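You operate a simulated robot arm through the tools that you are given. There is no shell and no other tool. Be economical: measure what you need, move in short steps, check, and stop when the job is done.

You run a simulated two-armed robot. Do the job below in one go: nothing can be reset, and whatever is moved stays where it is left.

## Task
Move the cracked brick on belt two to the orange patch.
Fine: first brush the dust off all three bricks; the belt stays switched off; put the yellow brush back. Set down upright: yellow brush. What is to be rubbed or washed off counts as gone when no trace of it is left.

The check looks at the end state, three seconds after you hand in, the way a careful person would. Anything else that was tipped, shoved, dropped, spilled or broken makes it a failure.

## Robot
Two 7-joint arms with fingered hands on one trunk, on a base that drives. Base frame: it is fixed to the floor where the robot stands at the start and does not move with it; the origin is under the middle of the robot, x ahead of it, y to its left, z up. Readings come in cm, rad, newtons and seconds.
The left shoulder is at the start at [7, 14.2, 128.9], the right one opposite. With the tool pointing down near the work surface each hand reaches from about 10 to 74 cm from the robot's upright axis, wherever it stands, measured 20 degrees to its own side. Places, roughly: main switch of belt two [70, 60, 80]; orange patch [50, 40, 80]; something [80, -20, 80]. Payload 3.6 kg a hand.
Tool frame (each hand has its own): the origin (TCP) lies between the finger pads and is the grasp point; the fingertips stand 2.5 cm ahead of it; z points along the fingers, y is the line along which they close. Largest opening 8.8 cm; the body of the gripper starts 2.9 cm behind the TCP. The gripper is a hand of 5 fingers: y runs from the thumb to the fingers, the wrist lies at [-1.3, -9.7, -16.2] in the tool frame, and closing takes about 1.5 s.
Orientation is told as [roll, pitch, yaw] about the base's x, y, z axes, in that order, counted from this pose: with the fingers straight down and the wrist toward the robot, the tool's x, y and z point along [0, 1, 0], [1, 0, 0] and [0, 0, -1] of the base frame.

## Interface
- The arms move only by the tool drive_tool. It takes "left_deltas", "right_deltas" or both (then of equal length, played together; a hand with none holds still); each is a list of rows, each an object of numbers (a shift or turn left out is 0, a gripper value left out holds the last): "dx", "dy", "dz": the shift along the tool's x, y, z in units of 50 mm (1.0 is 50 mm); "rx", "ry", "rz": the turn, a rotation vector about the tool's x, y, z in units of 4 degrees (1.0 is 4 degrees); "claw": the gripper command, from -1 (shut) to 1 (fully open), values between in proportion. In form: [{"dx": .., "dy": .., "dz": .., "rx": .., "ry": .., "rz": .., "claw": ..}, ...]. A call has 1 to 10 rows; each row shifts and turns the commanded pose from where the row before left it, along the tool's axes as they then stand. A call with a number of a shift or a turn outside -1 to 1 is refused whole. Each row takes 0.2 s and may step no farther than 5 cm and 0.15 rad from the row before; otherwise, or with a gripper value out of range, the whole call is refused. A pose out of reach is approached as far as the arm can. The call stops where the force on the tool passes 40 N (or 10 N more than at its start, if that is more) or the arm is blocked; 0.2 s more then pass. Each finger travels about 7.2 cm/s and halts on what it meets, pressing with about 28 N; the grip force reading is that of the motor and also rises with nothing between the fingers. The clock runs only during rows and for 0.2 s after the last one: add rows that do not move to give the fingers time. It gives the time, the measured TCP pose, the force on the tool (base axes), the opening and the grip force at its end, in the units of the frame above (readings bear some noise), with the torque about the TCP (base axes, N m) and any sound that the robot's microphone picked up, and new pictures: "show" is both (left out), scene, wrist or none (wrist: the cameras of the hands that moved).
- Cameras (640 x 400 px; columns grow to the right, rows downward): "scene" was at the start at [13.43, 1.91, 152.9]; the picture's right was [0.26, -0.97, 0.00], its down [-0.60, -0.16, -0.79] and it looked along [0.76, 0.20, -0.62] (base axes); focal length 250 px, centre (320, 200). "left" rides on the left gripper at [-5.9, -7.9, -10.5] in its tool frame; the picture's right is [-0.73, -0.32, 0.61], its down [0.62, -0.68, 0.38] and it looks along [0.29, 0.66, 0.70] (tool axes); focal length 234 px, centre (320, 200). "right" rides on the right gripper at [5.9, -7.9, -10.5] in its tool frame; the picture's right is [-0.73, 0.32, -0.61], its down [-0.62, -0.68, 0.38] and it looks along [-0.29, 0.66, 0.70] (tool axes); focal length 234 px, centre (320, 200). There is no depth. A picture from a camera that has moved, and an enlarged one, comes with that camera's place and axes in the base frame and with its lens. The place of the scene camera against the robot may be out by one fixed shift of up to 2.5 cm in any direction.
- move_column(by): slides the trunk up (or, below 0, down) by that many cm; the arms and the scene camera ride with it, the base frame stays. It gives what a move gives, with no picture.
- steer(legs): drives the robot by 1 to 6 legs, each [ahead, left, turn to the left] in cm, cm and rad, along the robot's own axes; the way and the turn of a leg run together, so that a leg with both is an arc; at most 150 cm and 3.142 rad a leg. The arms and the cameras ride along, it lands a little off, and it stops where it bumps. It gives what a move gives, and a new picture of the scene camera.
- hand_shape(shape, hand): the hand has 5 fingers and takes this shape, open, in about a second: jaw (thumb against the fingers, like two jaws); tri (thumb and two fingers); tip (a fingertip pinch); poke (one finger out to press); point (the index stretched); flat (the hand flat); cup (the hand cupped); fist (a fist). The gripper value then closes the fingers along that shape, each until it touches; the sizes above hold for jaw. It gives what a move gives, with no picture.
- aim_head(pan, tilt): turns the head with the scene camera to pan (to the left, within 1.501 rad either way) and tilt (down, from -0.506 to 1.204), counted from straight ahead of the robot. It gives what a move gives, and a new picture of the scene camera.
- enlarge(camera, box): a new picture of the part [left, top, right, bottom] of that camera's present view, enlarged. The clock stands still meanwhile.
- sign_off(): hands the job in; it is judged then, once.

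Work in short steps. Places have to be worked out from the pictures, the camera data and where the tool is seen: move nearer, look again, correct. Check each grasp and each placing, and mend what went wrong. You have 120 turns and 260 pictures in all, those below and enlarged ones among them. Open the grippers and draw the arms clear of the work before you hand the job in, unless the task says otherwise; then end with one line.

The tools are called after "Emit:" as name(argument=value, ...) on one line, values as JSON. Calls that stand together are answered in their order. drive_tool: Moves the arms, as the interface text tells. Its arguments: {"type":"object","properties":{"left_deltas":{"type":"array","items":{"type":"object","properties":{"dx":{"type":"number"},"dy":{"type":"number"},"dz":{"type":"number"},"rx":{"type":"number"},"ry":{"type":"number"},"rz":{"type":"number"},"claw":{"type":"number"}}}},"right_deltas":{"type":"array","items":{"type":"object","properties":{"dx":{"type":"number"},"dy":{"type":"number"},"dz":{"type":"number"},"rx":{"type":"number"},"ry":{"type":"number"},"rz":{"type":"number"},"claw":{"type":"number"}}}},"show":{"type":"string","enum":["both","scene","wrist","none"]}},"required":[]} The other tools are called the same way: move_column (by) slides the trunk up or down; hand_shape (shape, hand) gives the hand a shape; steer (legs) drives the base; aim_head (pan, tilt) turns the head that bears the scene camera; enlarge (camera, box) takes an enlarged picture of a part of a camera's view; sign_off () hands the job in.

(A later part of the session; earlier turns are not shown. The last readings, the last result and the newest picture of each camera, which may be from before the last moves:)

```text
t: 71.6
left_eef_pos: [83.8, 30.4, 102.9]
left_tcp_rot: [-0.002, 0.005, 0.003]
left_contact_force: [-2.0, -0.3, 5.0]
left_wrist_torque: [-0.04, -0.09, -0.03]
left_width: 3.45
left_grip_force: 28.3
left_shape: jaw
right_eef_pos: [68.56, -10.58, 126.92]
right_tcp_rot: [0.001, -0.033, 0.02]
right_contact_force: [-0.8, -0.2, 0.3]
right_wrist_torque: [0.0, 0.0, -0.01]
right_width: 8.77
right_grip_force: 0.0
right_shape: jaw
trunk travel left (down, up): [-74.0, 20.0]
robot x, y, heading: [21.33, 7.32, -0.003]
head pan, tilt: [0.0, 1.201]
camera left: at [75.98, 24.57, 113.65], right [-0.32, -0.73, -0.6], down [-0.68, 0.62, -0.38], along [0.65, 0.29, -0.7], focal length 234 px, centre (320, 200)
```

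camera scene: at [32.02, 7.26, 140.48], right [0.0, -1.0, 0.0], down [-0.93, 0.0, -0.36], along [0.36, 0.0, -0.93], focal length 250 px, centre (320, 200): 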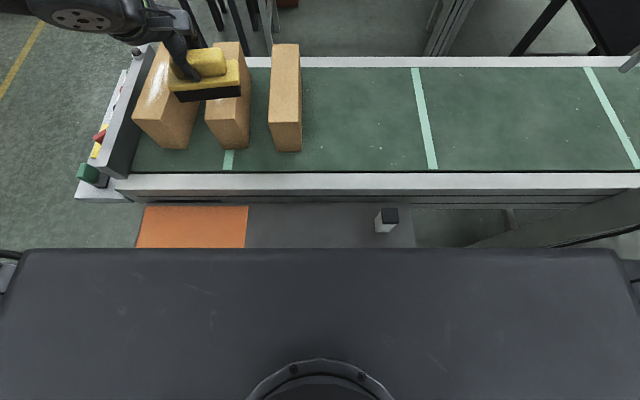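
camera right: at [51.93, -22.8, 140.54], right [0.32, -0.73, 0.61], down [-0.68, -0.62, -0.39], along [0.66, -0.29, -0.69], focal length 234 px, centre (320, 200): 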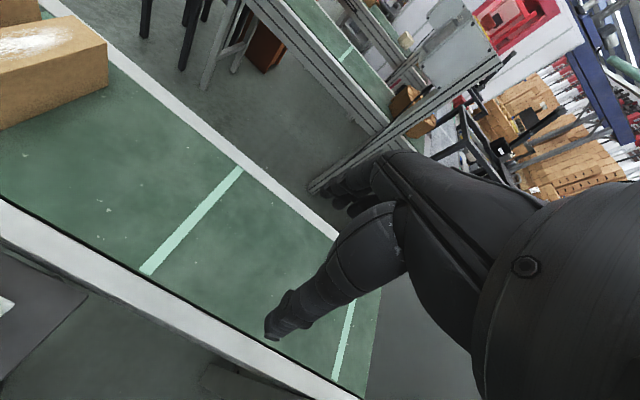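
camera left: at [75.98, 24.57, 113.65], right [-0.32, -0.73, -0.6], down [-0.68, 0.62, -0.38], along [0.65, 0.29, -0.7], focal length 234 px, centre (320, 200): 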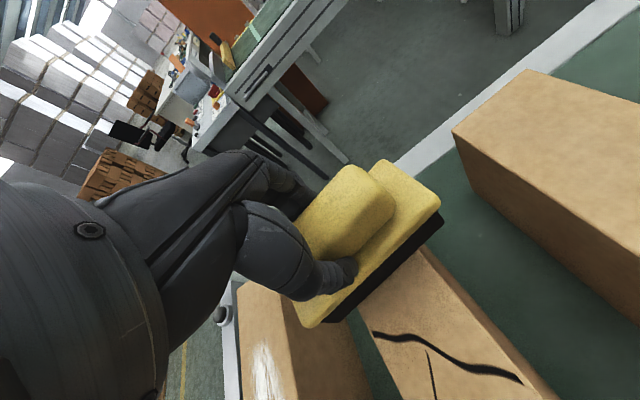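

Looks nearly clean. Stroke back and forth over the whole length once more with slight y offsets, then lift and look.

Emit:
drive_tool(left_deltas=[{"dy": -0.6, "dz": 0.02, "dx": -0.05}, {"dy": -0.7}, {"dy": -0.7}, {"dy": -0.7}, {"dy": -0.4, "dx": -0.12}, {"dy": 0.6}, {"dy": 0.6}, {"dy": 0.6}, {"dy": 0.6, "dx": 0.08}, {"dy": 0.6}], show="none")

Emit:
drive_tool(left_deltas=[{"dz": -0.5}, {"dz": -0.8, "dy": -0.4}, {"dy": -0.8}, {"dy": -0.8}, {"dy": -0.8}, {"dy": -0.4}, {}], show="both")

```text
t: 73.8
left_eef_pos: [83.26, 29.96, 102.92]
left_tcp_rot: [-0.005, 0.003, 0.003]
left_contact_force: [-2.6, 0.2, 5.8]
left_wrist_torque: [0.0, -0.08, -0.06]
left_width: 3.43
left_grip_force: 28.0
left_shape: jaw
right_eef_pos: [68.58, -10.53, 126.91]
right_tcp_rot: [0.0, -0.033, 0.02]
right_contact_force: [0.7, -0.8, -0.4]
right_wrist_torque: [0.03, -0.01, 0.02]
right_width: 8.78
right_grip_force: 0.0
right_shape: jaw
trunk travel left (down, up): [-74.0, 20.0]
robot x, y, heading: [21.47, 7.56, -0.007]
head pan, tilt: [0.0, 1.201]
```

```text
t: 75.4
left_eef_pos: [67.24, 30.02, 109.34]
left_tcp_rot: [-0.004, 0.006, 0.004]
left_contact_force: [-0.5, 0.4, -1.1]
left_wrist_torque: [-0.02, 0.01, -0.01]
left_width: 3.43
left_grip_force: 28.4
left_shape: jaw
right_eef_pos: [68.57, -10.57, 126.81]
right_tcp_rot: [-0.001, -0.032, 0.02]
right_contact_force: [-0.3, -0.1, 0.4]
right_wrist_torque: [0.01, 0.0, 0.0]
right_width: 8.78
right_grip_force: 0.0
right_shape: jaw
trunk travel left (down, up): [-74.0, 20.0]
robot x, y, heading: [20.96, 7.7, -0.003]
head pan, tilt: [0.0, 1.201]
camera scene: at [31.96, 7.37, 140.48], right [0.0, -1.0, 0.0], down [-0.93, 0.0, -0.36], along [0.36, 0.0, -0.93], focal length 250 px, centre (320, 200)
camera left: at [59.62, 24.16, 120.07], right [-0.32, -0.73, -0.6], down [-0.69, 0.62, -0.38], along [0.65, 0.29, -0.7], focal length 234 px, centre (320, 200)
```

scene: 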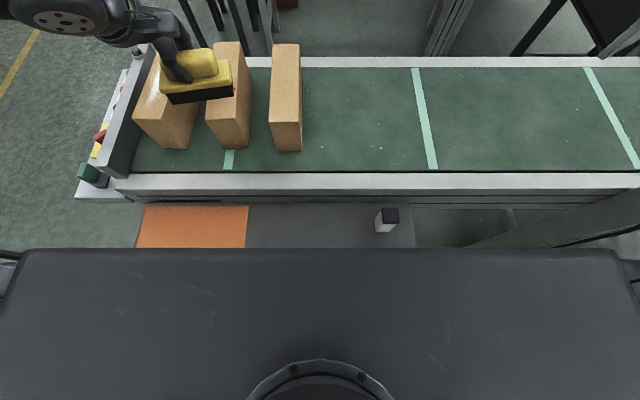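
left: 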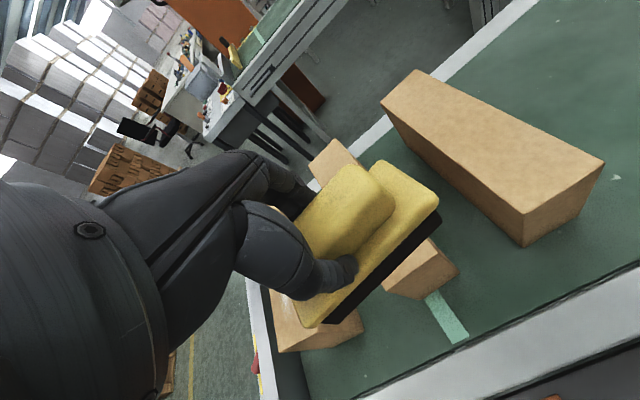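

Next brick. Shift base left 13 cm and inspect the left brick and the end rail.

Emit:
steer(legs=[[0, 13, 0]])

Emit:
enlarge(camera="scene", box=[60, 20, 340, 195])

Emit:
enlarge(camera="left", box=[0, 0, 640, 400])

```text
t: 76.7
left_eef_pos: [67.47, 42.87, 109.53]
left_tcp_rot: [-0.002, 0.006, 0.003]
left_contact_force: [0.1, -0.7, -2.5]
left_wrist_torque: [0.02, 0.01, 0.02]
left_width: 3.46
left_grip_force: 27.7
left_shape: jaw
right_eef_pos: [68.66, 2.34, 126.92]
right_tcp_rot: [0.001, -0.031, 0.018]
right_contact_force: [-0.6, -0.6, 0.0]
right_wrist_torque: [0.02, 0.0, 0.0]
right_width: 8.8
right_grip_force: 0.1
right_shape: jaw
trunk travel left (down, up): [-74.0, 20.0]
robot x, y, heading: [21.65, 20.75, -0.001]
head pan, tilt: [0.0, 1.201]
camera scene: at [31.94, 20.26, 140.49], right [0.0, -1.0, 0.0], down [-0.93, 0.0, -0.36], along [0.36, 0.0, -0.93], focal length 250 px, centre (320, 200)
```

scene: 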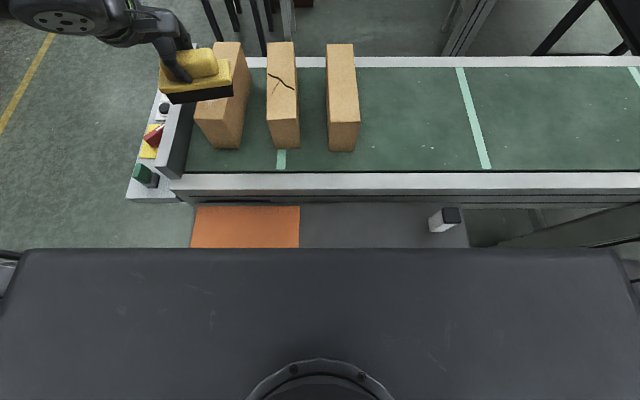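

```text
2.29 times, centred on (200, 108) of scene
camera zoom: at [31.94, 20.26, 140.49], right [0.0, -1.0, 0.0], down [-0.93, 0.0, -0.36], along [0.36, 0.0, -0.93], focal length 572 px, centre (594, 411)
```

zoom: 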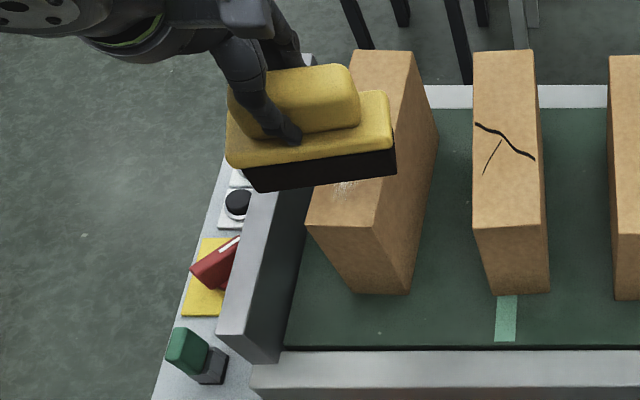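

```text
1.00 times, centred on (320, 200) of left (not enlarged: the box is as wide or as high as the picture)
camera zoom: at [59.65, 37.05, 120.12], right [-0.33, -0.73, -0.6], down [-0.68, 0.62, -0.38], along [0.65, 0.29, -0.7], focal length 234 px, centre (320, 200)
```

zoom: 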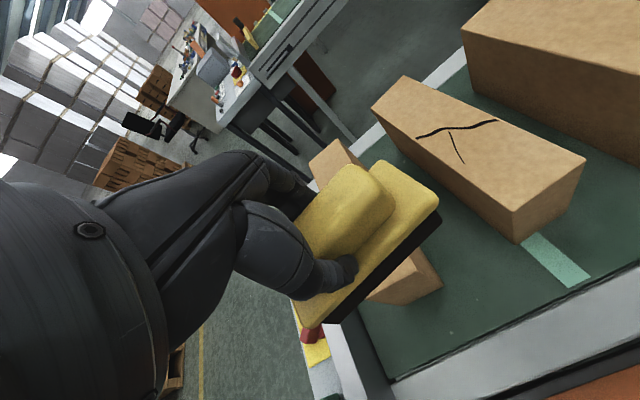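

Middle brick is clean. Left brick centre line y≈43.7→42.9, the rail (y≈53, z≈93) is clear of the brush. Lower onto the near end.

Emit:
drive_tool(left_deltas=[{"dx": 0.25, "dz": 0.5}, {"dz": 0.5}, {"dz": 0.2}, {"dz": 0.06}, {}], show="none")

```text
t: 77.9
left_eef_pos: [67.34, 44.23, 103.11]
left_tcp_rot: [-0.002, 0.006, 0.003]
left_contact_force: [-0.1, 0.3, -1.2]
left_wrist_torque: [0.03, 0.04, -0.04]
left_width: 3.46
left_grip_force: 27.8
left_shape: jaw
right_eef_pos: [68.64, 2.5, 126.91]
right_tcp_rot: [0.0, -0.033, 0.018]
right_contact_force: [-0.3, -0.9, -0.7]
right_wrist_torque: [-0.01, 0.01, 0.01]
right_width: 8.75
right_grip_force: 0.1
right_shape: jaw
trunk travel left (down, up): [-74.0, 20.0]
robot x, y, heading: [21.51, 20.8, -0.003]
head pan, tilt: [0.0, 1.201]
```

Emit:
drive_tool(left_deltas=[{"dz": 0.05}, {}], show="none")

```text
t: 78.5
left_eef_pos: [67.21, 44.26, 102.96]
left_tcp_rot: [-0.004, 0.003, 0.002]
left_contact_force: [0.1, 0.5, 7.3]
left_wrist_torque: [0.01, -0.26, 0.05]
left_width: 3.43
left_grip_force: 28.1
left_shape: jaw
right_eef_pos: [68.53, 2.56, 126.89]
right_tcp_rot: [0.0, -0.031, 0.016]
right_contact_force: [-0.3, 1.1, 0.0]
right_wrist_torque: [0.03, -0.01, 0.01]
right_width: 8.77
right_grip_force: 0.1
right_shape: jaw
trunk travel left (down, up): [-74.0, 20.0]
robot x, y, heading: [21.07, 20.78, -0.003]
head pan, tilt: [0.0, 1.201]
```

Contact ~9 N; stroke forward, then back and forth.

Emit:
drive_tool(left_deltas=[{"dy": 0.4, "dx": -0.02}, {"dy": 0.4, "dx": -0.02}, {"dy": 0.4, "dx": -0.02}, {"dy": 0.4, "dx": -0.02}, {"dy": 0.4, "dx": -0.02}, {"dy": 0.4, "dx": -0.02}, {"dy": 0.4, "dx": -0.02}, {"dy": 0.4}, {"dy": 0.1}, {}], show="none")

Emit:
drive_tool(left_deltas=[{"dy": -0.6, "dx": 0.05}, {"dy": -0.7}, {"dy": -0.7}, {"dy": -0.7}, {"dy": -0.5, "dx": 0.08}, {"dy": 0.6}, {"dy": 0.6}, {"dy": 0.6}, {"dy": 0.6, "dx": -0.08}, {"dy": 0.6}], show="none")

Emit:
drive_tool(left_deltas=[{"dz": -0.5}, {"dz": -0.8, "dy": -0.4}, {"dz": -0.8, "dy": -0.4}, {"dy": -0.9}, {"dy": -0.9}, {"dy": -0.9}, {"dy": -0.9}, {}], show="both")

```text
t: 80.7
left_eef_pos: [83.68, 43.49, 102.96]
left_tcp_rot: [-0.004, 0.003, 0.001]
left_contact_force: [-3.6, -1.1, 10.7]
left_wrist_torque: [-0.1, -0.06, -0.02]
left_width: 3.43
left_grip_force: 27.8
left_shape: jaw
right_eef_pos: [68.37, 2.51, 126.95]
right_tcp_rot: [-0.002, -0.034, 0.018]
right_contact_force: [0.0, 0.3, 0.5]
right_wrist_torque: [0.0, -0.01, -0.01]
right_width: 8.75
right_grip_force: 0.1
right_shape: jaw
trunk travel left (down, up): [-74.0, 20.0]
robot x, y, heading: [21.07, 20.8, -0.001]
head pan, tilt: [0.0, 1.201]
```

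```text
t: 82.9
left_eef_pos: [82.71, 43.72, 102.82]
left_tcp_rot: [-0.004, 0.002, 0.003]
left_contact_force: [-3.0, 0.0, 10.7]
left_wrist_torque: [-0.09, -0.14, -0.02]
left_width: 3.46
left_grip_force: 27.8
left_shape: jaw
right_eef_pos: [68.52, 2.33, 126.83]
right_tcp_rot: [0.002, -0.031, 0.018]
right_contact_force: [-1.1, 0.5, 0.0]
right_wrist_torque: [-0.01, -0.01, 0.04]
right_width: 8.8
right_grip_force: 0.0
right_shape: jaw
trunk travel left (down, up): [-74.0, 20.0]
robot x, y, heading: [21.53, 20.93, -0.003]
head pan, tilt: [0.0, 1.201]
```

```text
t: 84.7
left_eef_pos: [60.92, 43.79, 113.27]
left_tcp_rot: [-0.003, 0.007, 0.002]
left_contact_force: [0.4, -0.5, -1.9]
left_wrist_torque: [0.02, -0.01, 0.01]
left_width: 3.42
left_grip_force: 27.7
left_shape: jaw
right_eef_pos: [68.65, 2.52, 126.86]
right_tcp_rot: [0.0, -0.03, 0.018]
right_contact_force: [0.0, 0.7, -0.1]
right_wrist_torque: [0.0, -0.01, -0.02]
right_width: 8.8
right_grip_force: 0.0
right_shape: jaw
trunk travel left (down, up): [-74.0, 20.0]
robot x, y, heading: [20.99, 20.46, -0.003]
head pan, tilt: [0.0, 1.201]
camera scene: at [32.02, 20.42, 140.48], right [0.0, -1.0, 0.0], down [-0.93, 0.0, -0.36], along [0.36, 0.0, -0.93], focal length 250 px, centre (320, 200)
camera left: at [53.1, 38.06, 123.96], right [-0.33, -0.73, -0.6], down [-0.68, 0.62, -0.38], along [0.65, 0.29, -0.7], focal length 234 px, centre (320, 200)
```

scene: 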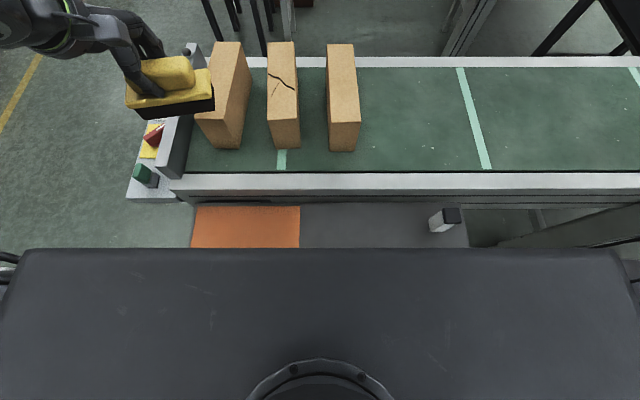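
left: 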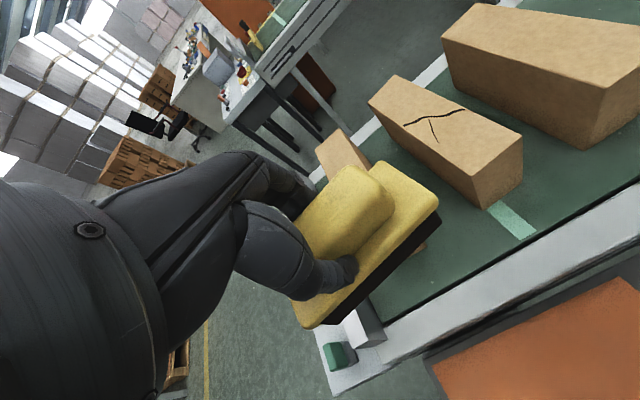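

I check all brick tops enlarged.

Emit:
enlarge(camera="scene", box=[180, 30, 380, 155])

```text
3.20 times, centred on (280, 92) of scene
camera zoom: at [32.02, 20.42, 140.48], right [0.0, -1.0, 0.0], down [-0.93, 0.0, -0.36], along [0.36, 0.0, -0.93], focal length 800 px, centre (448, 544)
```

zoom: 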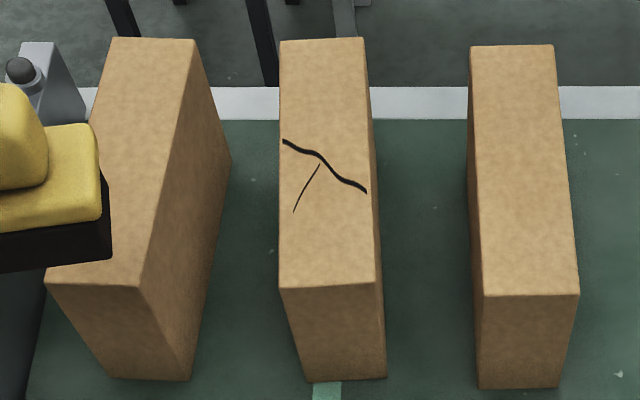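

All three bricks look clean. Now return the brush: raise the trunk 19 while lowering the hand relative to it, so the pose matches that of the pick-up.

Emit:
move_column(by=19)

Emit:
drive_tool(left_deltas=[{"dz": 0.8}, {"dz": 0.8}, {"dz": 0.8}, {"dz": 0.8}, {"dz": 0.8}, {}], show="none")

Emit:
steer(legs=[[-13, 0, 0], [0, -27, 0]])

```text
t: 86.8
left_eef_pos: [60.84, 43.92, 132.27]
left_tcp_rot: [-0.004, 0.007, 0.004]
left_contact_force: [-0.1, 0.0, -1.8]
left_wrist_torque: [0.04, 0.0, 0.02]
left_width: 3.46
left_grip_force: 28.1
left_shape: jaw
right_eef_pos: [68.58, 2.5, 145.81]
right_tcp_rot: [-0.001, -0.029, 0.019]
right_contact_force: [-0.2, 0.3, -0.2]
right_wrist_torque: [0.04, 0.01, -0.01]
right_width: 8.79
right_grip_force: 0.1
right_shape: jaw
trunk travel left (down, up): [-93.0, 1.0]
robot x, y, heading: [21.02, 21.07, -0.006]
head pan, tilt: [0.0, 1.201]
```

```text
t: 88.2
left_eef_pos: [61.88, 44.04, 112.43]
left_tcp_rot: [-0.003, 0.006, 0.001]
left_contact_force: [0.4, 0.3, -1.3]
left_wrist_torque: [0.02, -0.03, -0.02]
left_width: 3.46
left_grip_force: 27.6
left_shape: jaw
left hand out of reach, approached as far as the arm can: row 1, 2
right_eef_pos: [68.6, 2.51, 145.86]
right_tcp_rot: [0.0, -0.03, 0.018]
right_contact_force: [0.2, -0.7, -0.3]
right_wrist_torque: [0.04, -0.04, 0.03]
right_width: 8.78
right_grip_force: 0.0
right_shape: jaw
trunk travel left (down, up): [-93.0, 1.0]
robot x, y, heading: [21.31, 20.83, -0.006]
head pan, tilt: [0.0, 1.201]
```

```text
t: 91.0
left_eef_pos: [48.59, 17.11, 112.48]
left_tcp_rot: [-0.007, 0.006, 0.003]
left_contact_force: [-0.4, 0.2, -1.1]
left_wrist_torque: [0.0, -0.02, 0.0]
left_width: 3.43
left_grip_force: 27.9
left_shape: jaw
right_eef_pos: [55.35, -24.26, 145.87]
right_tcp_rot: [-0.003, -0.031, 0.016]
right_contact_force: [0.1, -0.5, -0.2]
right_wrist_torque: [-0.04, -0.02, -0.01]
right_width: 8.77
right_grip_force: 0.2
right_shape: jaw
trunk travel left (down, up): [-93.0, 1.0]
robot x, y, heading: [8.13, -6.82, -0.005]
head pan, tilt: [0.0, 1.201]
camera scene: at [18.59, -6.33, 159.49], right [0.0, -1.0, 0.0], down [-0.93, 0.0, -0.36], along [0.36, 0.0, -0.93], focal length 250 px, centre (320, 200)
```

scene: 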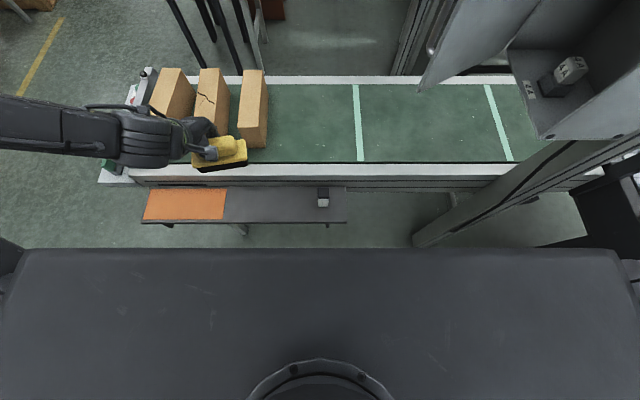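

The cabinet (BOX 2) seems to have an open door in this view; I look at it.

Emit:
aim_head(pan=-0.8, tilt=0.6)

Emit:
enlarge(camera="right", box=[0, 0, 640, 400])

```text
t: 92.1
left_eef_pos: [48.53, 16.96, 112.46]
left_tcp_rot: [-0.005, 0.008, 0.001]
left_contact_force: [-0.9, -0.2, -0.7]
left_wrist_torque: [0.0, 0.04, -0.02]
left_width: 3.43
left_grip_force: 28.2
left_shape: jaw
right_eef_pos: [55.38, -24.57, 145.81]
right_tcp_rot: [-0.002, -0.031, 0.018]
right_contact_force: [-0.2, 0.2, 0.3]
right_wrist_torque: [0.0, 0.02, 0.01]
right_width: 8.78
right_grip_force: 0.1
right_shape: jaw
trunk travel left (down, up): [-93.0, 1.0]
robot x, y, heading: [8.41, -6.24, -0.003]
head pan, tilt: [-0.799, 0.6]
camera scene: at [19.2, -12.94, 163.95], right [-0.72, -0.69, 0.0], down [-0.39, 0.41, -0.82], along [0.57, -0.59, -0.57], focal length 250 px, centre (320, 200)
```

scene: 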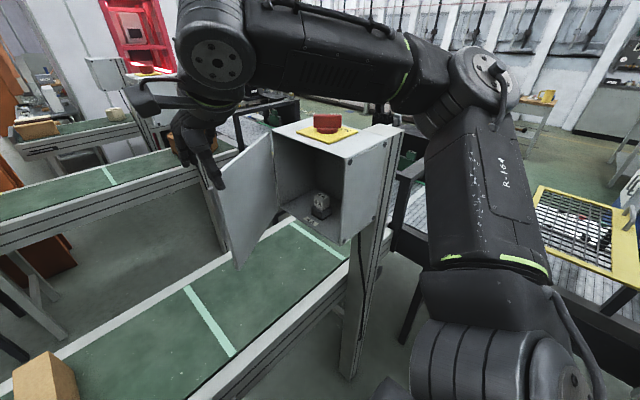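

```text
1.00 times, centred on (320, 200) of right (not enlarged: the box is as wide or as high as the picture)
camera zoom: at [47.18, -18.94, 156.1], right [0.32, -0.72, 0.62], down [-0.66, -0.64, -0.4], along [0.68, -0.28, -0.67], focal length 234 px, centre (320, 200)
```

zoom: 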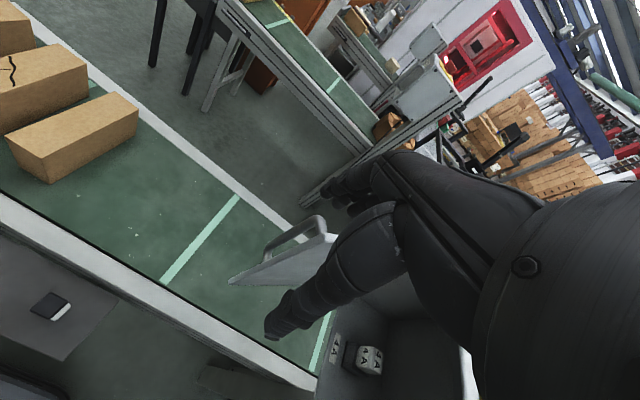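

The door of BOX 2 was pulled open (the right arm must have snagged its handle while backing). I'll close it after the brush is back. First lift the right hand clear up, then left; then the left hand moves above the brush spot.

Emit:
drive_tool(right_deltas=[{"dz": -0.8}, {"dz": -0.8}, {"dx": 0.8}, {"dx": 0.8}, {"dx": 0.6}, {}, {}], left_deltas=[{"dz": 0.5}, {"dz": 0.5}, {"dx": -0.4, "dy": -0.1}, {"dx": -0.4, "dy": -0.04}, {"dx": -0.35}, {}, {}], show="scene")

```text
t: 93.7
left_eef_pos: [47.96, 11.37, 107.94]
left_tcp_rot: [-0.005, 0.006, -0.001]
left_contact_force: [0.5, -0.3, -1.7]
left_wrist_torque: [0.04, 0.0, 0.01]
left_width: 3.41
left_grip_force: 27.8
left_shape: jaw
left hand out of reach, approached as far as the arm can: row 5
right_eef_pos: [54.93, -13.75, 153.69]
right_tcp_rot: [0.001, -0.032, 0.019]
right_contact_force: [-0.5, -0.8, -0.4]
right_wrist_torque: [-0.01, -0.01, 0.01]
right_width: 8.79
right_grip_force: 0.0
right_shape: jaw
trunk travel left (down, up): [-93.0, 1.0]
robot x, y, heading: [8.06, -6.07, -0.008]
head pan, tilt: [-0.799, 0.6]
camera scene: at [19.24, -13.12, 163.94], right [-0.72, -0.69, 0.0], down [-0.39, 0.41, -0.82], along [0.57, -0.59, -0.57], focal length 250 px, centre (320, 200)
```

scene: 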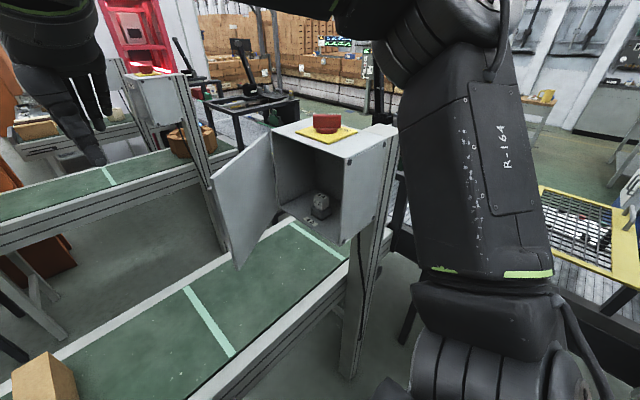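

Left hand is at (47.96, 11.37), matching the pick-up. Lower the trunk 21.8 cm.

Emit:
move_column(by=-21.8)

Emit:
aim_head(pan=0.25, tilt=0.9)

Emit:
enlarge(camera="left", box=[200, 120, 520, 360])

```text
t: 96.0
left_eef_pos: [47.92, 11.45, 86.1]
left_tcp_rot: [-0.006, 0.008, 0.002]
left_contact_force: [0.1, -0.2, -1.0]
left_wrist_torque: [-0.01, -0.03, 0.02]
left_width: 3.43
left_grip_force: 28.4
left_shape: jaw
right_eef_pos: [54.78, -13.73, 131.96]
right_tcp_rot: [-0.001, -0.031, 0.018]
right_contact_force: [-0.2, -0.3, -1.4]
right_wrist_torque: [-0.03, 0.02, 0.0]
right_width: 8.77
right_grip_force: 0.0
right_shape: jaw
trunk travel left (down, up): [-71.2, 22.8]
robot x, y, heading: [7.67, -6.73, -0.004]
head pan, tilt: [-0.799, 0.6]
```

```text
t: 97.3
left_eef_pos: [47.83, 11.55, 86.19]
left_tcp_rot: [-0.006, 0.008, 0.001]
left_contact_force: [0.7, 0.0, -1.3]
left_wrist_torque: [0.05, 0.03, -0.04]
left_width: 3.44
left_grip_force: 28.4
left_shape: jaw
right_eef_pos: [54.93, -13.77, 131.9]
right_tcp_rot: [0.001, -0.029, 0.015]
right_contact_force: [-0.4, 0.0, -0.9]
right_wrist_torque: [0.0, 0.0, -0.03]
right_width: 8.78
right_grip_force: 0.0
right_shape: jaw
trunk travel left (down, up): [-71.2, 22.8]
robot x, y, heading: [8.06, -6.66, -0.006]
head pan, tilt: [0.25, 0.901]
camera scene: at [20.38, -4.83, 139.67], right [0.24, -0.97, 0.0], down [-0.76, -0.19, -0.62], along [0.6, 0.15, -0.78], focal length 250 px, centre (320, 200)
```

scene: 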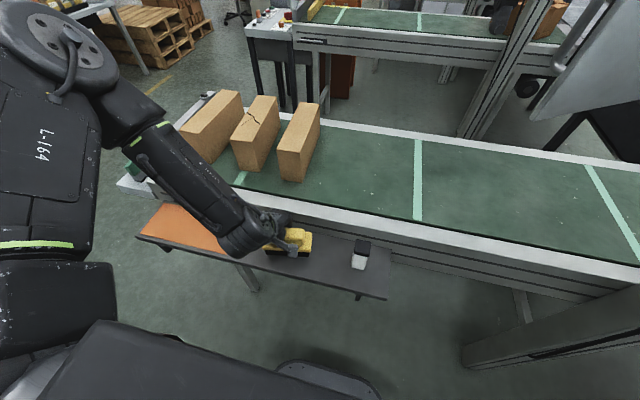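

```text
1.67 times, centred on (360, 240) of left
camera zoom: at [40.07, 5.66, 96.88], right [-0.33, -0.73, -0.6], down [-0.68, 0.62, -0.38], along [0.65, 0.29, -0.7], focal length 390 px, centre (253, 133)
```

zoom: 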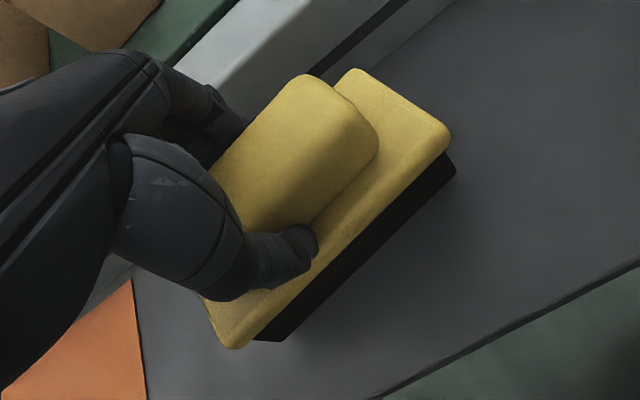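

The brush has turned about 8° in yaw within the grip. I turn the hand −8° to compensate, then lower to contact.

Emit:
drive_tool(left_deltas=[{"rz": 1}, {"rz": 1}, {"dz": 0.06}, {}], show="none")

Emit:
enlarge(camera="left", box=[200, 120, 520, 360])

Emit:
enlarge(camera="scene", box=[220, 190, 400, 300])

```text
t: 98.3
left_eef_pos: [47.82, 11.41, 85.79]
left_tcp_rot: [-0.005, 0.006, -0.14]
left_contact_force: [-0.8, -0.8, -1.7]
left_wrist_torque: [0.03, -0.01, -0.01]
left_width: 3.43
left_grip_force: 27.8
left_shape: jaw
right_eef_pos: [54.87, -13.58, 132.0]
right_tcp_rot: [0.001, -0.031, 0.019]
right_contact_force: [-0.5, -0.7, 1.1]
right_wrist_torque: [0.02, -0.02, -0.01]
right_width: 8.77
right_grip_force: 0.1
right_shape: jaw
trunk travel left (down, up): [-71.2, 22.8]
robot x, y, heading: [7.79, -6.63, -0.003]
head pan, tilt: [0.25, 0.901]
```

```text
1.67 times, centred on (360, 240) of left
camera zoom: at [39.3, 6.83, 96.57], right [-0.42, -0.68, -0.6], down [-0.59, 0.71, -0.38], along [0.69, 0.19, -0.7], focal length 390 px, centre (253, 133)
```

zoom: 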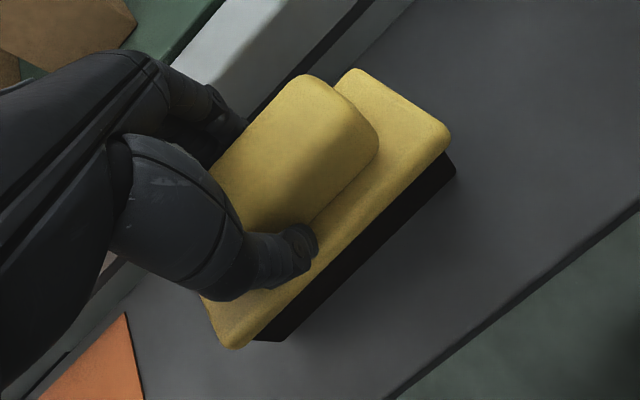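

```text
3.56 times, centred on (310, 245) of scene
camera zoom: at [20.37, -4.8, 139.67], right [0.24, -0.97, 0.0], down [-0.76, -0.19, -0.62], along [0.6, 0.15, -0.78], focal length 889 px, centre (356, 40)
```

zoom: 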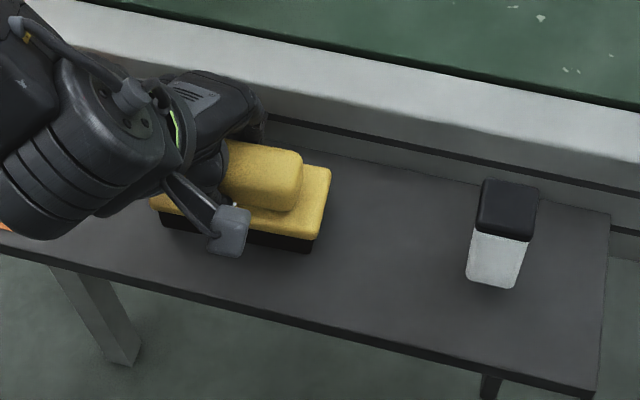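

Now parallel to the shelf, a few mm above. Lower until the shelf takes the brush.

Emit:
drive_tool(left_deltas=[{"dz": 0.05}, {"dz": 0.04}, {}], show="none")

```text
t: 99.1
left_eef_pos: [47.78, 11.31, 85.49]
left_tcp_rot: [-0.003, 0.004, -0.141]
left_contact_force: [2.0, 2.8, 14.4]
left_wrist_torque: [-0.14, -0.41, 0.02]
left_width: 3.41
left_grip_force: 27.6
left_shape: jaw
right_eef_pos: [54.71, -13.73, 132.05]
right_tcp_rot: [0.001, -0.034, 0.019]
right_contact_force: [-0.1, 0.4, -0.2]
right_wrist_torque: [-0.03, 0.0, -0.02]
right_width: 8.77
right_grip_force: 0.1
right_shape: jaw
trunk travel left (down, up): [-71.2, 22.8]
robot x, y, heading: [8.13, -6.35, -0.001]
head pan, tilt: [0.25, 0.901]
```

Contact at 85.5 (16 N). Ease slightly and open the hand.

Emit:
drive_tool(left_deltas=[{"dz": -0.02}, {"claw": 0.2}, {}, {"claw": 1}, {}, {}, {}, {}], show="none")

Emit:
move_column(by=12)

Emit:
enlarge(camera="left", box=[280, 160, 600, 400])

```text
t: 100.9
left_eef_pos: [47.88, 11.34, 85.5]
left_tcp_rot: [-0.005, 0.006, -0.139]
left_contact_force: [-0.4, -0.2, 1.0]
left_wrist_torque: [0.01, -0.02, 0.01]
left_width: 8.76
left_grip_force: 0.1
left_shape: jaw
right_eef_pos: [54.76, -13.65, 131.9]
right_tcp_rot: [-0.001, -0.031, 0.018]
right_contact_force: [0.0, -0.3, 0.3]
right_wrist_torque: [0.0, 0.03, 0.01]
right_width: 8.81
right_grip_force: 0.0
right_shape: jaw
trunk travel left (down, up): [-71.2, 22.8]
robot x, y, heading: [8.21, -5.92, -0.005]
head pan, tilt: [0.25, 0.901]
```

```text
t: 102.4
left_eef_pos: [47.82, 11.42, 97.53]
left_tcp_rot: [-0.006, 0.007, -0.138]
left_contact_force: [-0.4, -0.2, 0.2]
left_wrist_torque: [0.02, 0.01, 0.02]
left_width: 8.72
left_grip_force: 0.0
left_shape: jaw
right_eef_pos: [54.89, -13.72, 143.85]
right_tcp_rot: [-0.001, -0.031, 0.016]
right_contact_force: [0.5, -0.6, 1.2]
right_wrist_torque: [-0.04, 0.0, 0.01]
right_width: 8.77
right_grip_force: 0.1
right_shape: jaw
trunk travel left (down, up): [-83.2, 10.8]
robot x, y, heading: [8.0, -6.53, -0.003]
head pan, tilt: [0.25, 0.901]
```

```text
1.67 times, centred on (440, 280) of left
camera zoom: at [39.31, 6.78, 108.22], right [-0.42, -0.68, -0.6], down [-0.59, 0.71, -0.38], along [0.69, 0.19, -0.7], focal length 390 px, centre (120, 67)
```

zoom: 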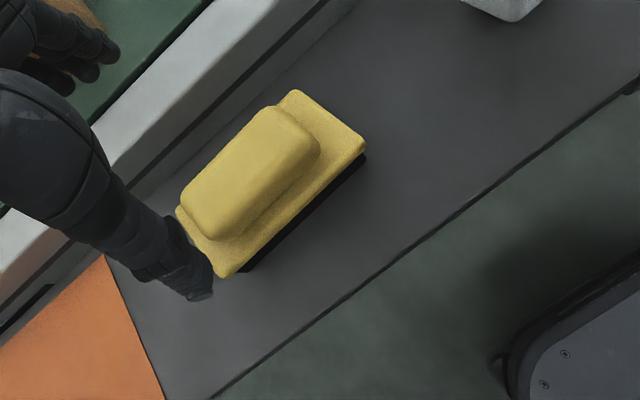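

Brush stands upright back in its place. Now close the cabinet door with the right hand: close the fingers, go around the free edge to the outer side.

Emit:
drive_tool(right_deltas=[{"dy": 0.7, "claw": -1}, {"dy": 0.7}, {"dy": 0.7}, {"dx": -0.6}, {"dx": -0.6}, {"dx": -0.6}, {"dx": -0.5, "dz": 0.5}, {"dz": 0.5}, {}], show="wrist")

Emit:
aim_head(pan=-0.7, tilt=0.5)

```text
t: 104.4
left_eef_pos: [47.82, 11.4, 97.45]
left_tcp_rot: [-0.006, 0.005, -0.137]
left_contact_force: [-0.2, -0.4, 0.3]
left_wrist_torque: [-0.04, 0.02, 0.02]
left_width: 8.74
left_grip_force: 0.0
left_shape: jaw
right_eef_pos: [65.54, -25.01, 139.36]
right_tcp_rot: [-0.002, -0.032, 0.017]
right_contact_force: [1.0, 0.9, -0.3]
right_wrist_torque: [0.01, -0.03, -0.01]
right_width: 0.03
right_grip_force: 28.0
right_shape: jaw
trunk travel left (down, up): [-83.2, 10.8]
robot x, y, heading: [7.76, -6.35, -0.002]
head pan, tilt: [0.25, 0.901]
camera right: at [57.37, -19.35, 149.59], right [0.32, -0.72, 0.62], down [-0.66, -0.64, -0.4], along [0.68, -0.28, -0.67], focal length 234 px, centre (320, 200)
```

right: 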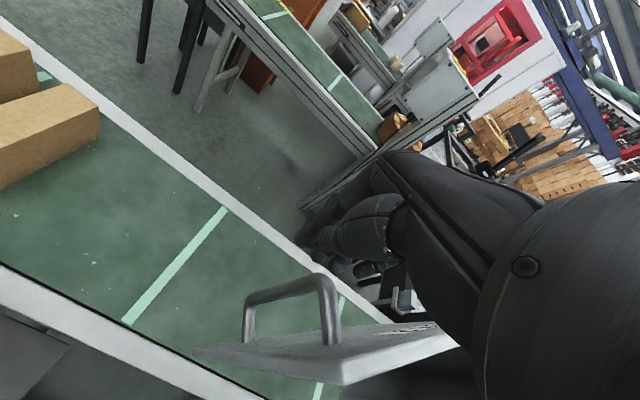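

```text
t: 105.7
left_eef_pos: [47.82, 11.46, 97.4]
left_tcp_rot: [-0.006, 0.007, -0.138]
left_contact_force: [-0.2, -0.3, -0.2]
left_wrist_torque: [0.0, -0.01, 0.04]
left_width: 8.77
left_grip_force: 0.2
left_shape: jaw
right_eef_pos: [65.58, -25.05, 139.38]
right_tcp_rot: [0.0, -0.031, 0.016]
right_contact_force: [0.2, -0.3, 0.2]
right_wrist_torque: [0.02, 0.02, 0.01]
right_width: 0.0
right_grip_force: 28.2
right_shape: jaw
trunk travel left (down, up): [-83.2, 10.8]
robot x, y, heading: [7.9, -6.28, -0.005]
head pan, tilt: [-0.7, 0.499]
camera scene: at [19.98, -12.54, 155.06], right [-0.65, -0.76, 0.0], down [-0.37, 0.31, -0.88], along [0.67, -0.57, -0.48], focal length 250 px, centre (320, 200)
```

scene: 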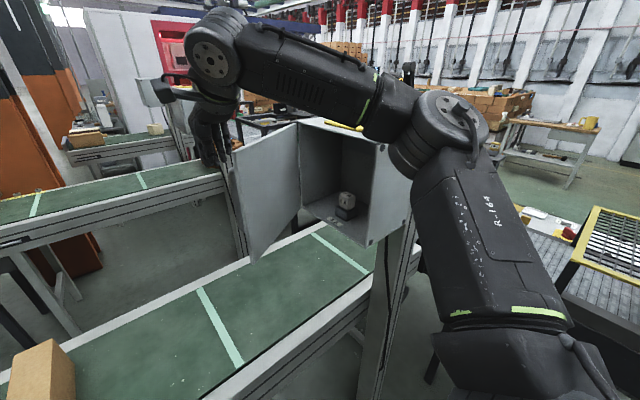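

The hand is on the outer side of the door. Push along the closing arc, first part.

Emit:
drive_tool(right_deltas=[{"dy": -0.4, "dx": -0.2}, {"dy": -0.4, "dx": -0.2}, {"dy": -0.4, "dx": -0.2}, {"dy": -0.4, "dx": -0.2}, {"dy": -0.35, "dx": -0.2}, {}], show="both")

```text
t: 107.0
left_eef_pos: [47.82, 11.35, 97.45]
left_tcp_rot: [-0.006, 0.008, -0.14]
left_contact_force: [0.2, -0.7, -0.2]
left_wrist_torque: [0.02, 0.04, 0.01]
left_width: 8.75
left_grip_force: 0.1
left_shape: jaw
right_eef_pos: [56.02, -30.15, 139.05]
right_tcp_rot: [-0.002, -0.033, 0.019]
right_contact_force: [0.5, 0.3, 0.2]
right_wrist_torque: [-0.02, 0.0, -0.01]
right_width: 0.0
right_grip_force: 28.1
right_shape: jaw
trunk travel left (down, up): [-83.2, 10.8]
robot x, y, heading: [7.72, -6.42, -0.005]
head pan, tilt: [-0.7, 0.499]
camera scene: at [20.04, -12.52, 155.06], right [-0.65, -0.76, 0.0], down [-0.37, 0.31, -0.88], along [0.67, -0.57, -0.48], focal length 250 px, centre (320, 200)
camera right: at [47.89, -24.58, 149.21], right [0.32, -0.72, 0.62], down [-0.66, -0.64, -0.4], along [0.68, -0.28, -0.68], focal length 234 px, centre (320, 200)
```

scene: 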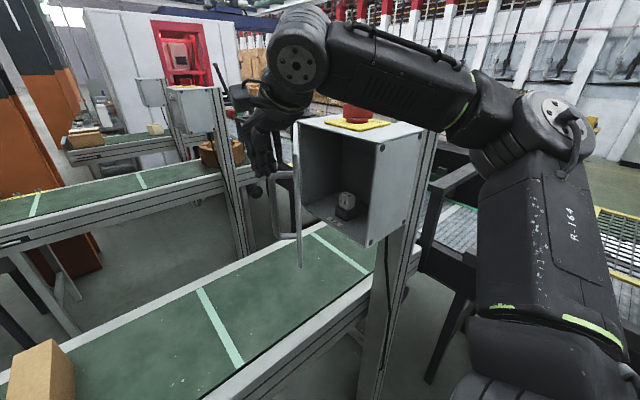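
right: 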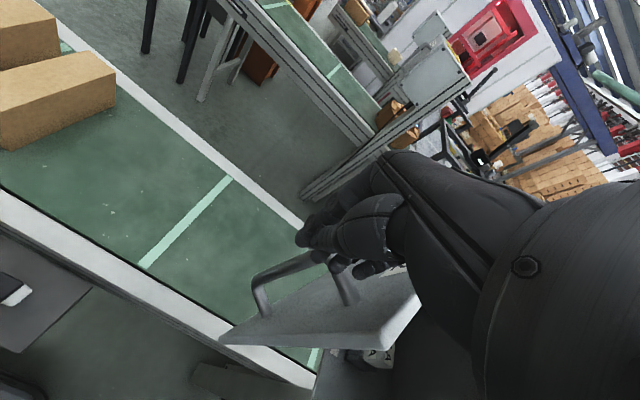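

The door is swinging shut, pushed on the handle. Continue.

Emit:
drive_tool(right_deltas=[{"dy": -0.35, "dx": -0.3}, {"dy": -0.35, "dx": -0.35}, {"dy": -0.3, "dx": -0.4}, {"dy": -0.25, "dx": -0.45}, {}], show="both")

```text
t: 108.2
left_eef_pos: [47.86, 11.46, 97.54]
left_tcp_rot: [-0.006, 0.007, -0.139]
left_contact_force: [0.2, -0.2, -0.5]
left_wrist_torque: [0.01, -0.01, -0.04]
left_width: 8.76
left_grip_force: 0.1
left_shape: jaw
right_eef_pos: [50.58, -37.55, 138.53]
right_tcp_rot: [0.0, -0.032, 0.017]
right_contact_force: [0.7, -1.0, 0.1]
right_wrist_torque: [0.03, -0.01, 0.05]
right_width: 0.0
right_grip_force: 27.9
right_shape: jaw
right hand out of reach, approached as far as the arm can: row 4
trunk travel left (down, up): [-83.2, 10.8]
robot x, y, heading: [7.96, -6.35, -0.006]
head pan, tilt: [-0.7, 0.499]
camera scene: at [20.04, -12.53, 155.05], right [-0.65, -0.76, 0.0], down [-0.37, 0.31, -0.88], along [0.67, -0.57, -0.48], focal length 250 px, centre (320, 200)
camera right: at [42.35, -31.95, 148.86], right [0.32, -0.72, 0.62], down [-0.66, -0.64, -0.4], along [0.68, -0.28, -0.68], focal length 234 px, centre (320, 200)
```

scene: 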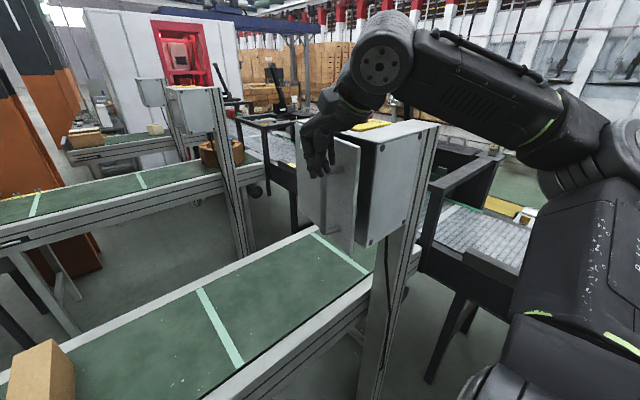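
right: 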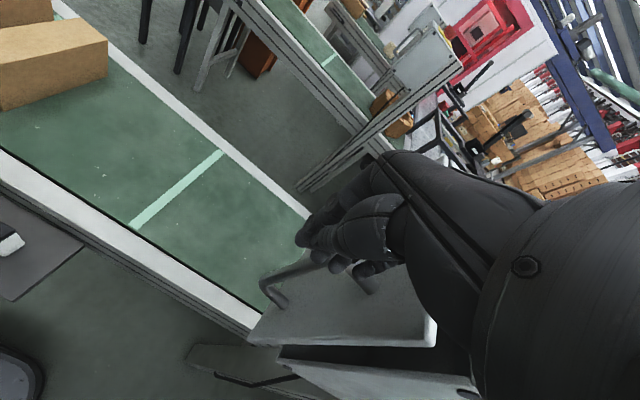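

Nearly shut. Push on in −y in small steps.

Emit:
drive_tool(right_deltas=[{"dx": -0.3, "dy": 0.05}, {"dx": -0.3, "dy": 0.05}, {"dx": -0.2}, {"dx": -0.2}, {}], show="scene")

```text
t: 109.5
left_eef_pos: [47.8, 11.35, 97.46]
left_tcp_rot: [-0.006, 0.007, -0.139]
left_contact_force: [0.8, -0.5, 0.5]
left_wrist_torque: [0.01, 0.02, -0.02]
left_width: 8.78
left_grip_force: 0.1
left_shape: jaw
right_eef_pos: [52.11, -42.22, 138.23]
right_tcp_rot: [0.0, -0.03, 0.017]
right_contact_force: [0.7, -0.7, -0.1]
right_wrist_torque: [-0.01, -0.02, -0.05]
right_width: 0.0
right_grip_force: 27.8
right_shape: jaw
right hand out of reach, approached as far as the arm can: row 2, 3
trunk travel left (down, up): [-83.2, 10.8]
robot x, y, heading: [7.81, -6.29, -0.005]
head pan, tilt: [-0.7, 0.499]
camera scene: at [19.96, -12.58, 155.05], right [-0.65, -0.76, 0.0], down [-0.36, 0.31, -0.88], along [0.67, -0.57, -0.48], focal length 250 px, centre (320, 200)
```

scene: 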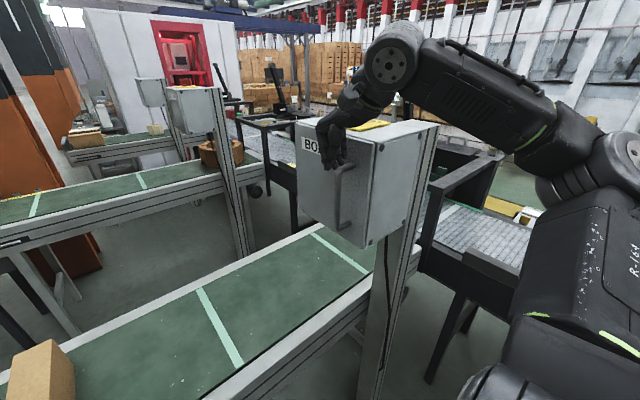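

Looks shut; a little more push to feel the stop.

Emit:
drive_tool(right_deltas=[{"dx": -0.15}, {"dx": -0.15}, {}], show="none")

Emit:
enlarge(camera="scene", box=[270, 90, 450, 260])

```text
t: 110.2
left_eef_pos: [47.92, 11.42, 97.56]
left_tcp_rot: [-0.006, 0.007, -0.138]
left_contact_force: [-0.5, 0.8, -0.4]
left_wrist_torque: [-0.01, 0.03, -0.02]
left_width: 8.77
left_grip_force: 0.0
left_shape: jaw
right_eef_pos: [52.45, -43.56, 138.4]
right_tcp_rot: [0.0, -0.034, 0.02]
right_contact_force: [-0.7, 0.9, 0.7]
right_wrist_torque: [-0.09, 0.02, 0.03]
right_width: 0.02
right_grip_force: 27.4
right_shape: jaw
right hand out of reach, approached as far as the arm can: row 1
trunk travel left (down, up): [-83.2, 10.8]
robot x, y, heading: [8.32, -6.22, -0.002]
head pan, tilt: [-0.7, 0.499]
```

```text
2.35 times, centred on (360, 175) of scene
camera zoom: at [19.95, -12.43, 155.07], right [-0.65, -0.76, 0.0], down [-0.36, 0.31, -0.88], along [0.67, -0.57, -0.48], focal length 589 px, centre (226, 259)
```

zoom: 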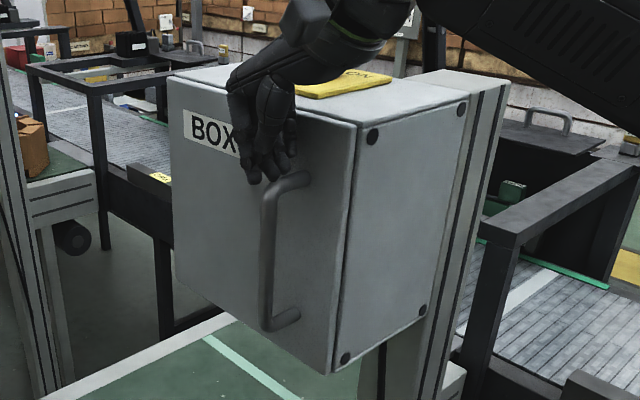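

Emit:
drive_tool(right_deltas=[{"dx": -0.15}, {"dx": -0.1}, {}], show="none")

```text
t: 111.0
left_eef_pos: [47.75, 11.93, 97.48]
left_tcp_rot: [-0.014, 0.007, -0.139]
left_contact_force: [0.7, 0.8, -1.4]
left_wrist_torque: [-0.02, -0.01, 0.01]
left_width: 8.75
left_grip_force: 0.0
left_shape: jaw
right_eef_pos: [52.76, -43.78, 138.56]
right_tcp_rot: [-0.007, -0.031, 0.022]
right_contact_force: [-3.8, 22.7, -5.5]
right_wrist_torque: [-0.3, -0.03, 0.03]
right_width: 0.05
right_grip_force: 27.9
right_shape: jaw
right hand out of reach, approached as far as the arm can: row 1
trunk travel left (down, up): [-83.2, 10.8]
robot x, y, heading: [7.67, -6.17, -0.007]
head pan, tilt: [-0.7, 0.499]
```

Firm stop (23 N): door shut. Withdraw straight in +y slowly and check.

Emit:
drive_tool(right_deltas=[{"dx": 0.3}, {"dx": 0.4}, {"dx": 0.6}, {"dx": 0.8}, {"dx": 0.8}, {"dx": 0.8}, {}], show="none")

Emit:
enlarge(camera="scene", box=[220, 70, 450, 260])

```text
t: 112.7
left_eef_pos: [47.9, 11.27, 97.47]
left_tcp_rot: [-0.005, 0.007, -0.14]
left_contact_force: [0.1, 0.1, -0.7]
left_wrist_torque: [0.01, -0.03, 0.0]
left_width: 8.73
left_grip_force: 0.0
left_shape: jaw
right_eef_pos: [52.26, -26.3, 138.2]
right_tcp_rot: [-0.001, -0.03, 0.018]
right_contact_force: [1.3, 0.0, -0.2]
right_wrist_torque: [0.0, -0.02, 0.01]
right_width: 0.0
right_grip_force: 27.7
right_shape: jaw
trunk travel left (down, up): [-83.2, 10.8]
robot x, y, heading: [7.66, -6.23, -0.008]
head pan, tilt: [-0.7, 0.499]
```

```text
2.11 times, centred on (335, 165) of scene
camera zoom: at [19.94, -12.69, 155.06], right [-0.65, -0.76, 0.0], down [-0.36, 0.31, -0.88], along [0.67, -0.57, -0.48], focal length 527 px, centre (288, 274)
```

zoom: 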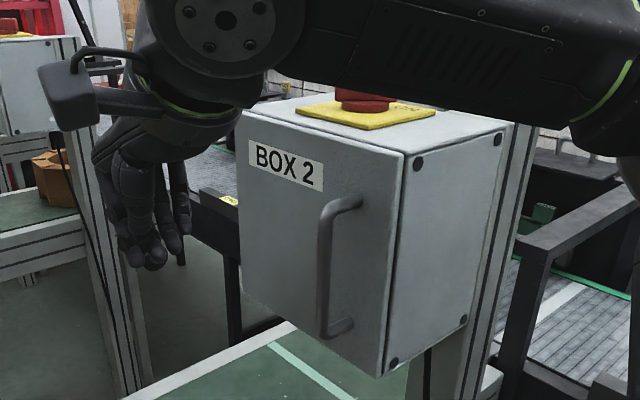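

Door is shut as before and the red switch is unchanged. Now the brick: raise the trunk, open the right hand, and drive to about (21, 20) so the left shoulder lines up with the wrist.

Emit:
move_column(by=10)

Emit:
steer(legs=[[0, 26.5, 0], [13, 0, 0]])

Emit:
drive_tool(left_deltas=[{"rz": 1, "dz": -0.3}, {"rz": 1, "dz": -0.3}, {"rz": 1, "dz": -0.3}, {"rz": 1, "dz": -0.3}, {"rz": 1, "dz": -0.3}, {"rz": 1, "dz": -0.3}, {"rz": 1}, {"rz": 1}, {"rz": 1}, {"rz": 1}], right_deltas=[{"claw": 1}, {}, {}, {}, {}, {}, {}, {}, {}, {}], show="none")

```text
t: 114.0
left_eef_pos: [47.82, 11.39, 107.52]
left_tcp_rot: [-0.007, 0.007, -0.14]
left_contact_force: [0.0, 0.2, 0.1]
left_wrist_torque: [0.02, -0.01, 0.03]
left_width: 8.73
left_grip_force: 0.0
left_shape: jaw
right_eef_pos: [52.35, -26.32, 148.12]
right_tcp_rot: [-0.001, -0.03, 0.017]
right_contact_force: [0.1, 0.3, -0.4]
right_wrist_torque: [0.0, 0.01, -0.01]
right_width: 0.01
right_grip_force: 28.0
right_shape: jaw
trunk travel left (down, up): [-93.2, 0.8]
robot x, y, heading: [8.2, -6.3, -0.001]
head pan, tilt: [-0.7, 0.499]
```

```text
t: 116.8
left_eef_pos: [60.6, 38.19, 107.57]
left_tcp_rot: [-0.006, 0.003, -0.134]
left_contact_force: [-0.8, 0.6, 0.2]
left_wrist_torque: [-0.01, -0.01, 0.01]
left_width: 8.75
left_grip_force: 0.1
left_shape: jaw
right_eef_pos: [65.0, 0.6, 148.37]
right_tcp_rot: [-0.002, -0.035, 0.019]
right_contact_force: [-0.6, -1.0, 0.0]
right_wrist_torque: [-0.05, -0.01, -0.02]
right_width: 0.0
right_grip_force: 27.9
right_shape: jaw
trunk travel left (down, up): [-93.2, 0.8]
robot x, y, heading: [20.5, 20.34, -0.001]
head pan, tilt: [-0.7, 0.499]
camera scene: at [32.58, 14.21, 165.1], right [-0.65, -0.76, 0.0], down [-0.36, 0.31, -0.88], along [0.67, -0.57, -0.48], focal length 250 px, centre (320, 200)
```

scene: 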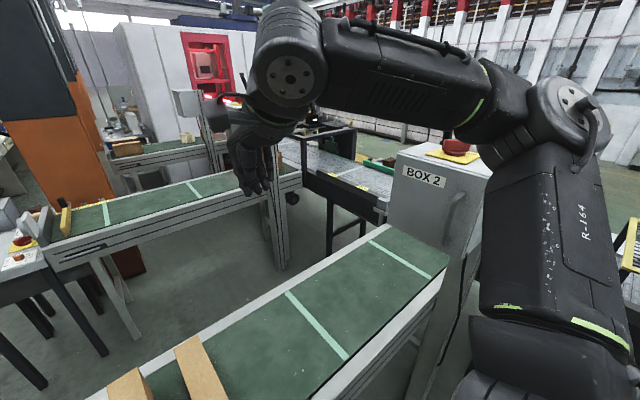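

```text
t: 119.0
left_eef_pos: [60.99, 38.17, 116.48]
left_tcp_rot: [-0.009, 0.0, -0.837]
left_contact_force: [-0.8, 1.1, 0.2]
left_wrist_torque: [0.03, 0.0, 0.0]
left_width: 8.76
left_grip_force: 0.0
left_shape: jaw
right_eef_pos: [65.48, 0.47, 148.24]
right_tcp_rot: [-0.002, -0.031, 0.019]
right_contact_force: [1.1, 0.9, 0.0]
right_wrist_torque: [-0.02, -0.06, -0.02]
right_width: 8.77
right_grip_force: 0.0
right_shape: jaw
trunk travel left (down, up): [-93.2, 0.8]
robot x, y, heading: [21.22, 20.68, 0.003]
head pan, tilt: [-0.7, 0.499]
```

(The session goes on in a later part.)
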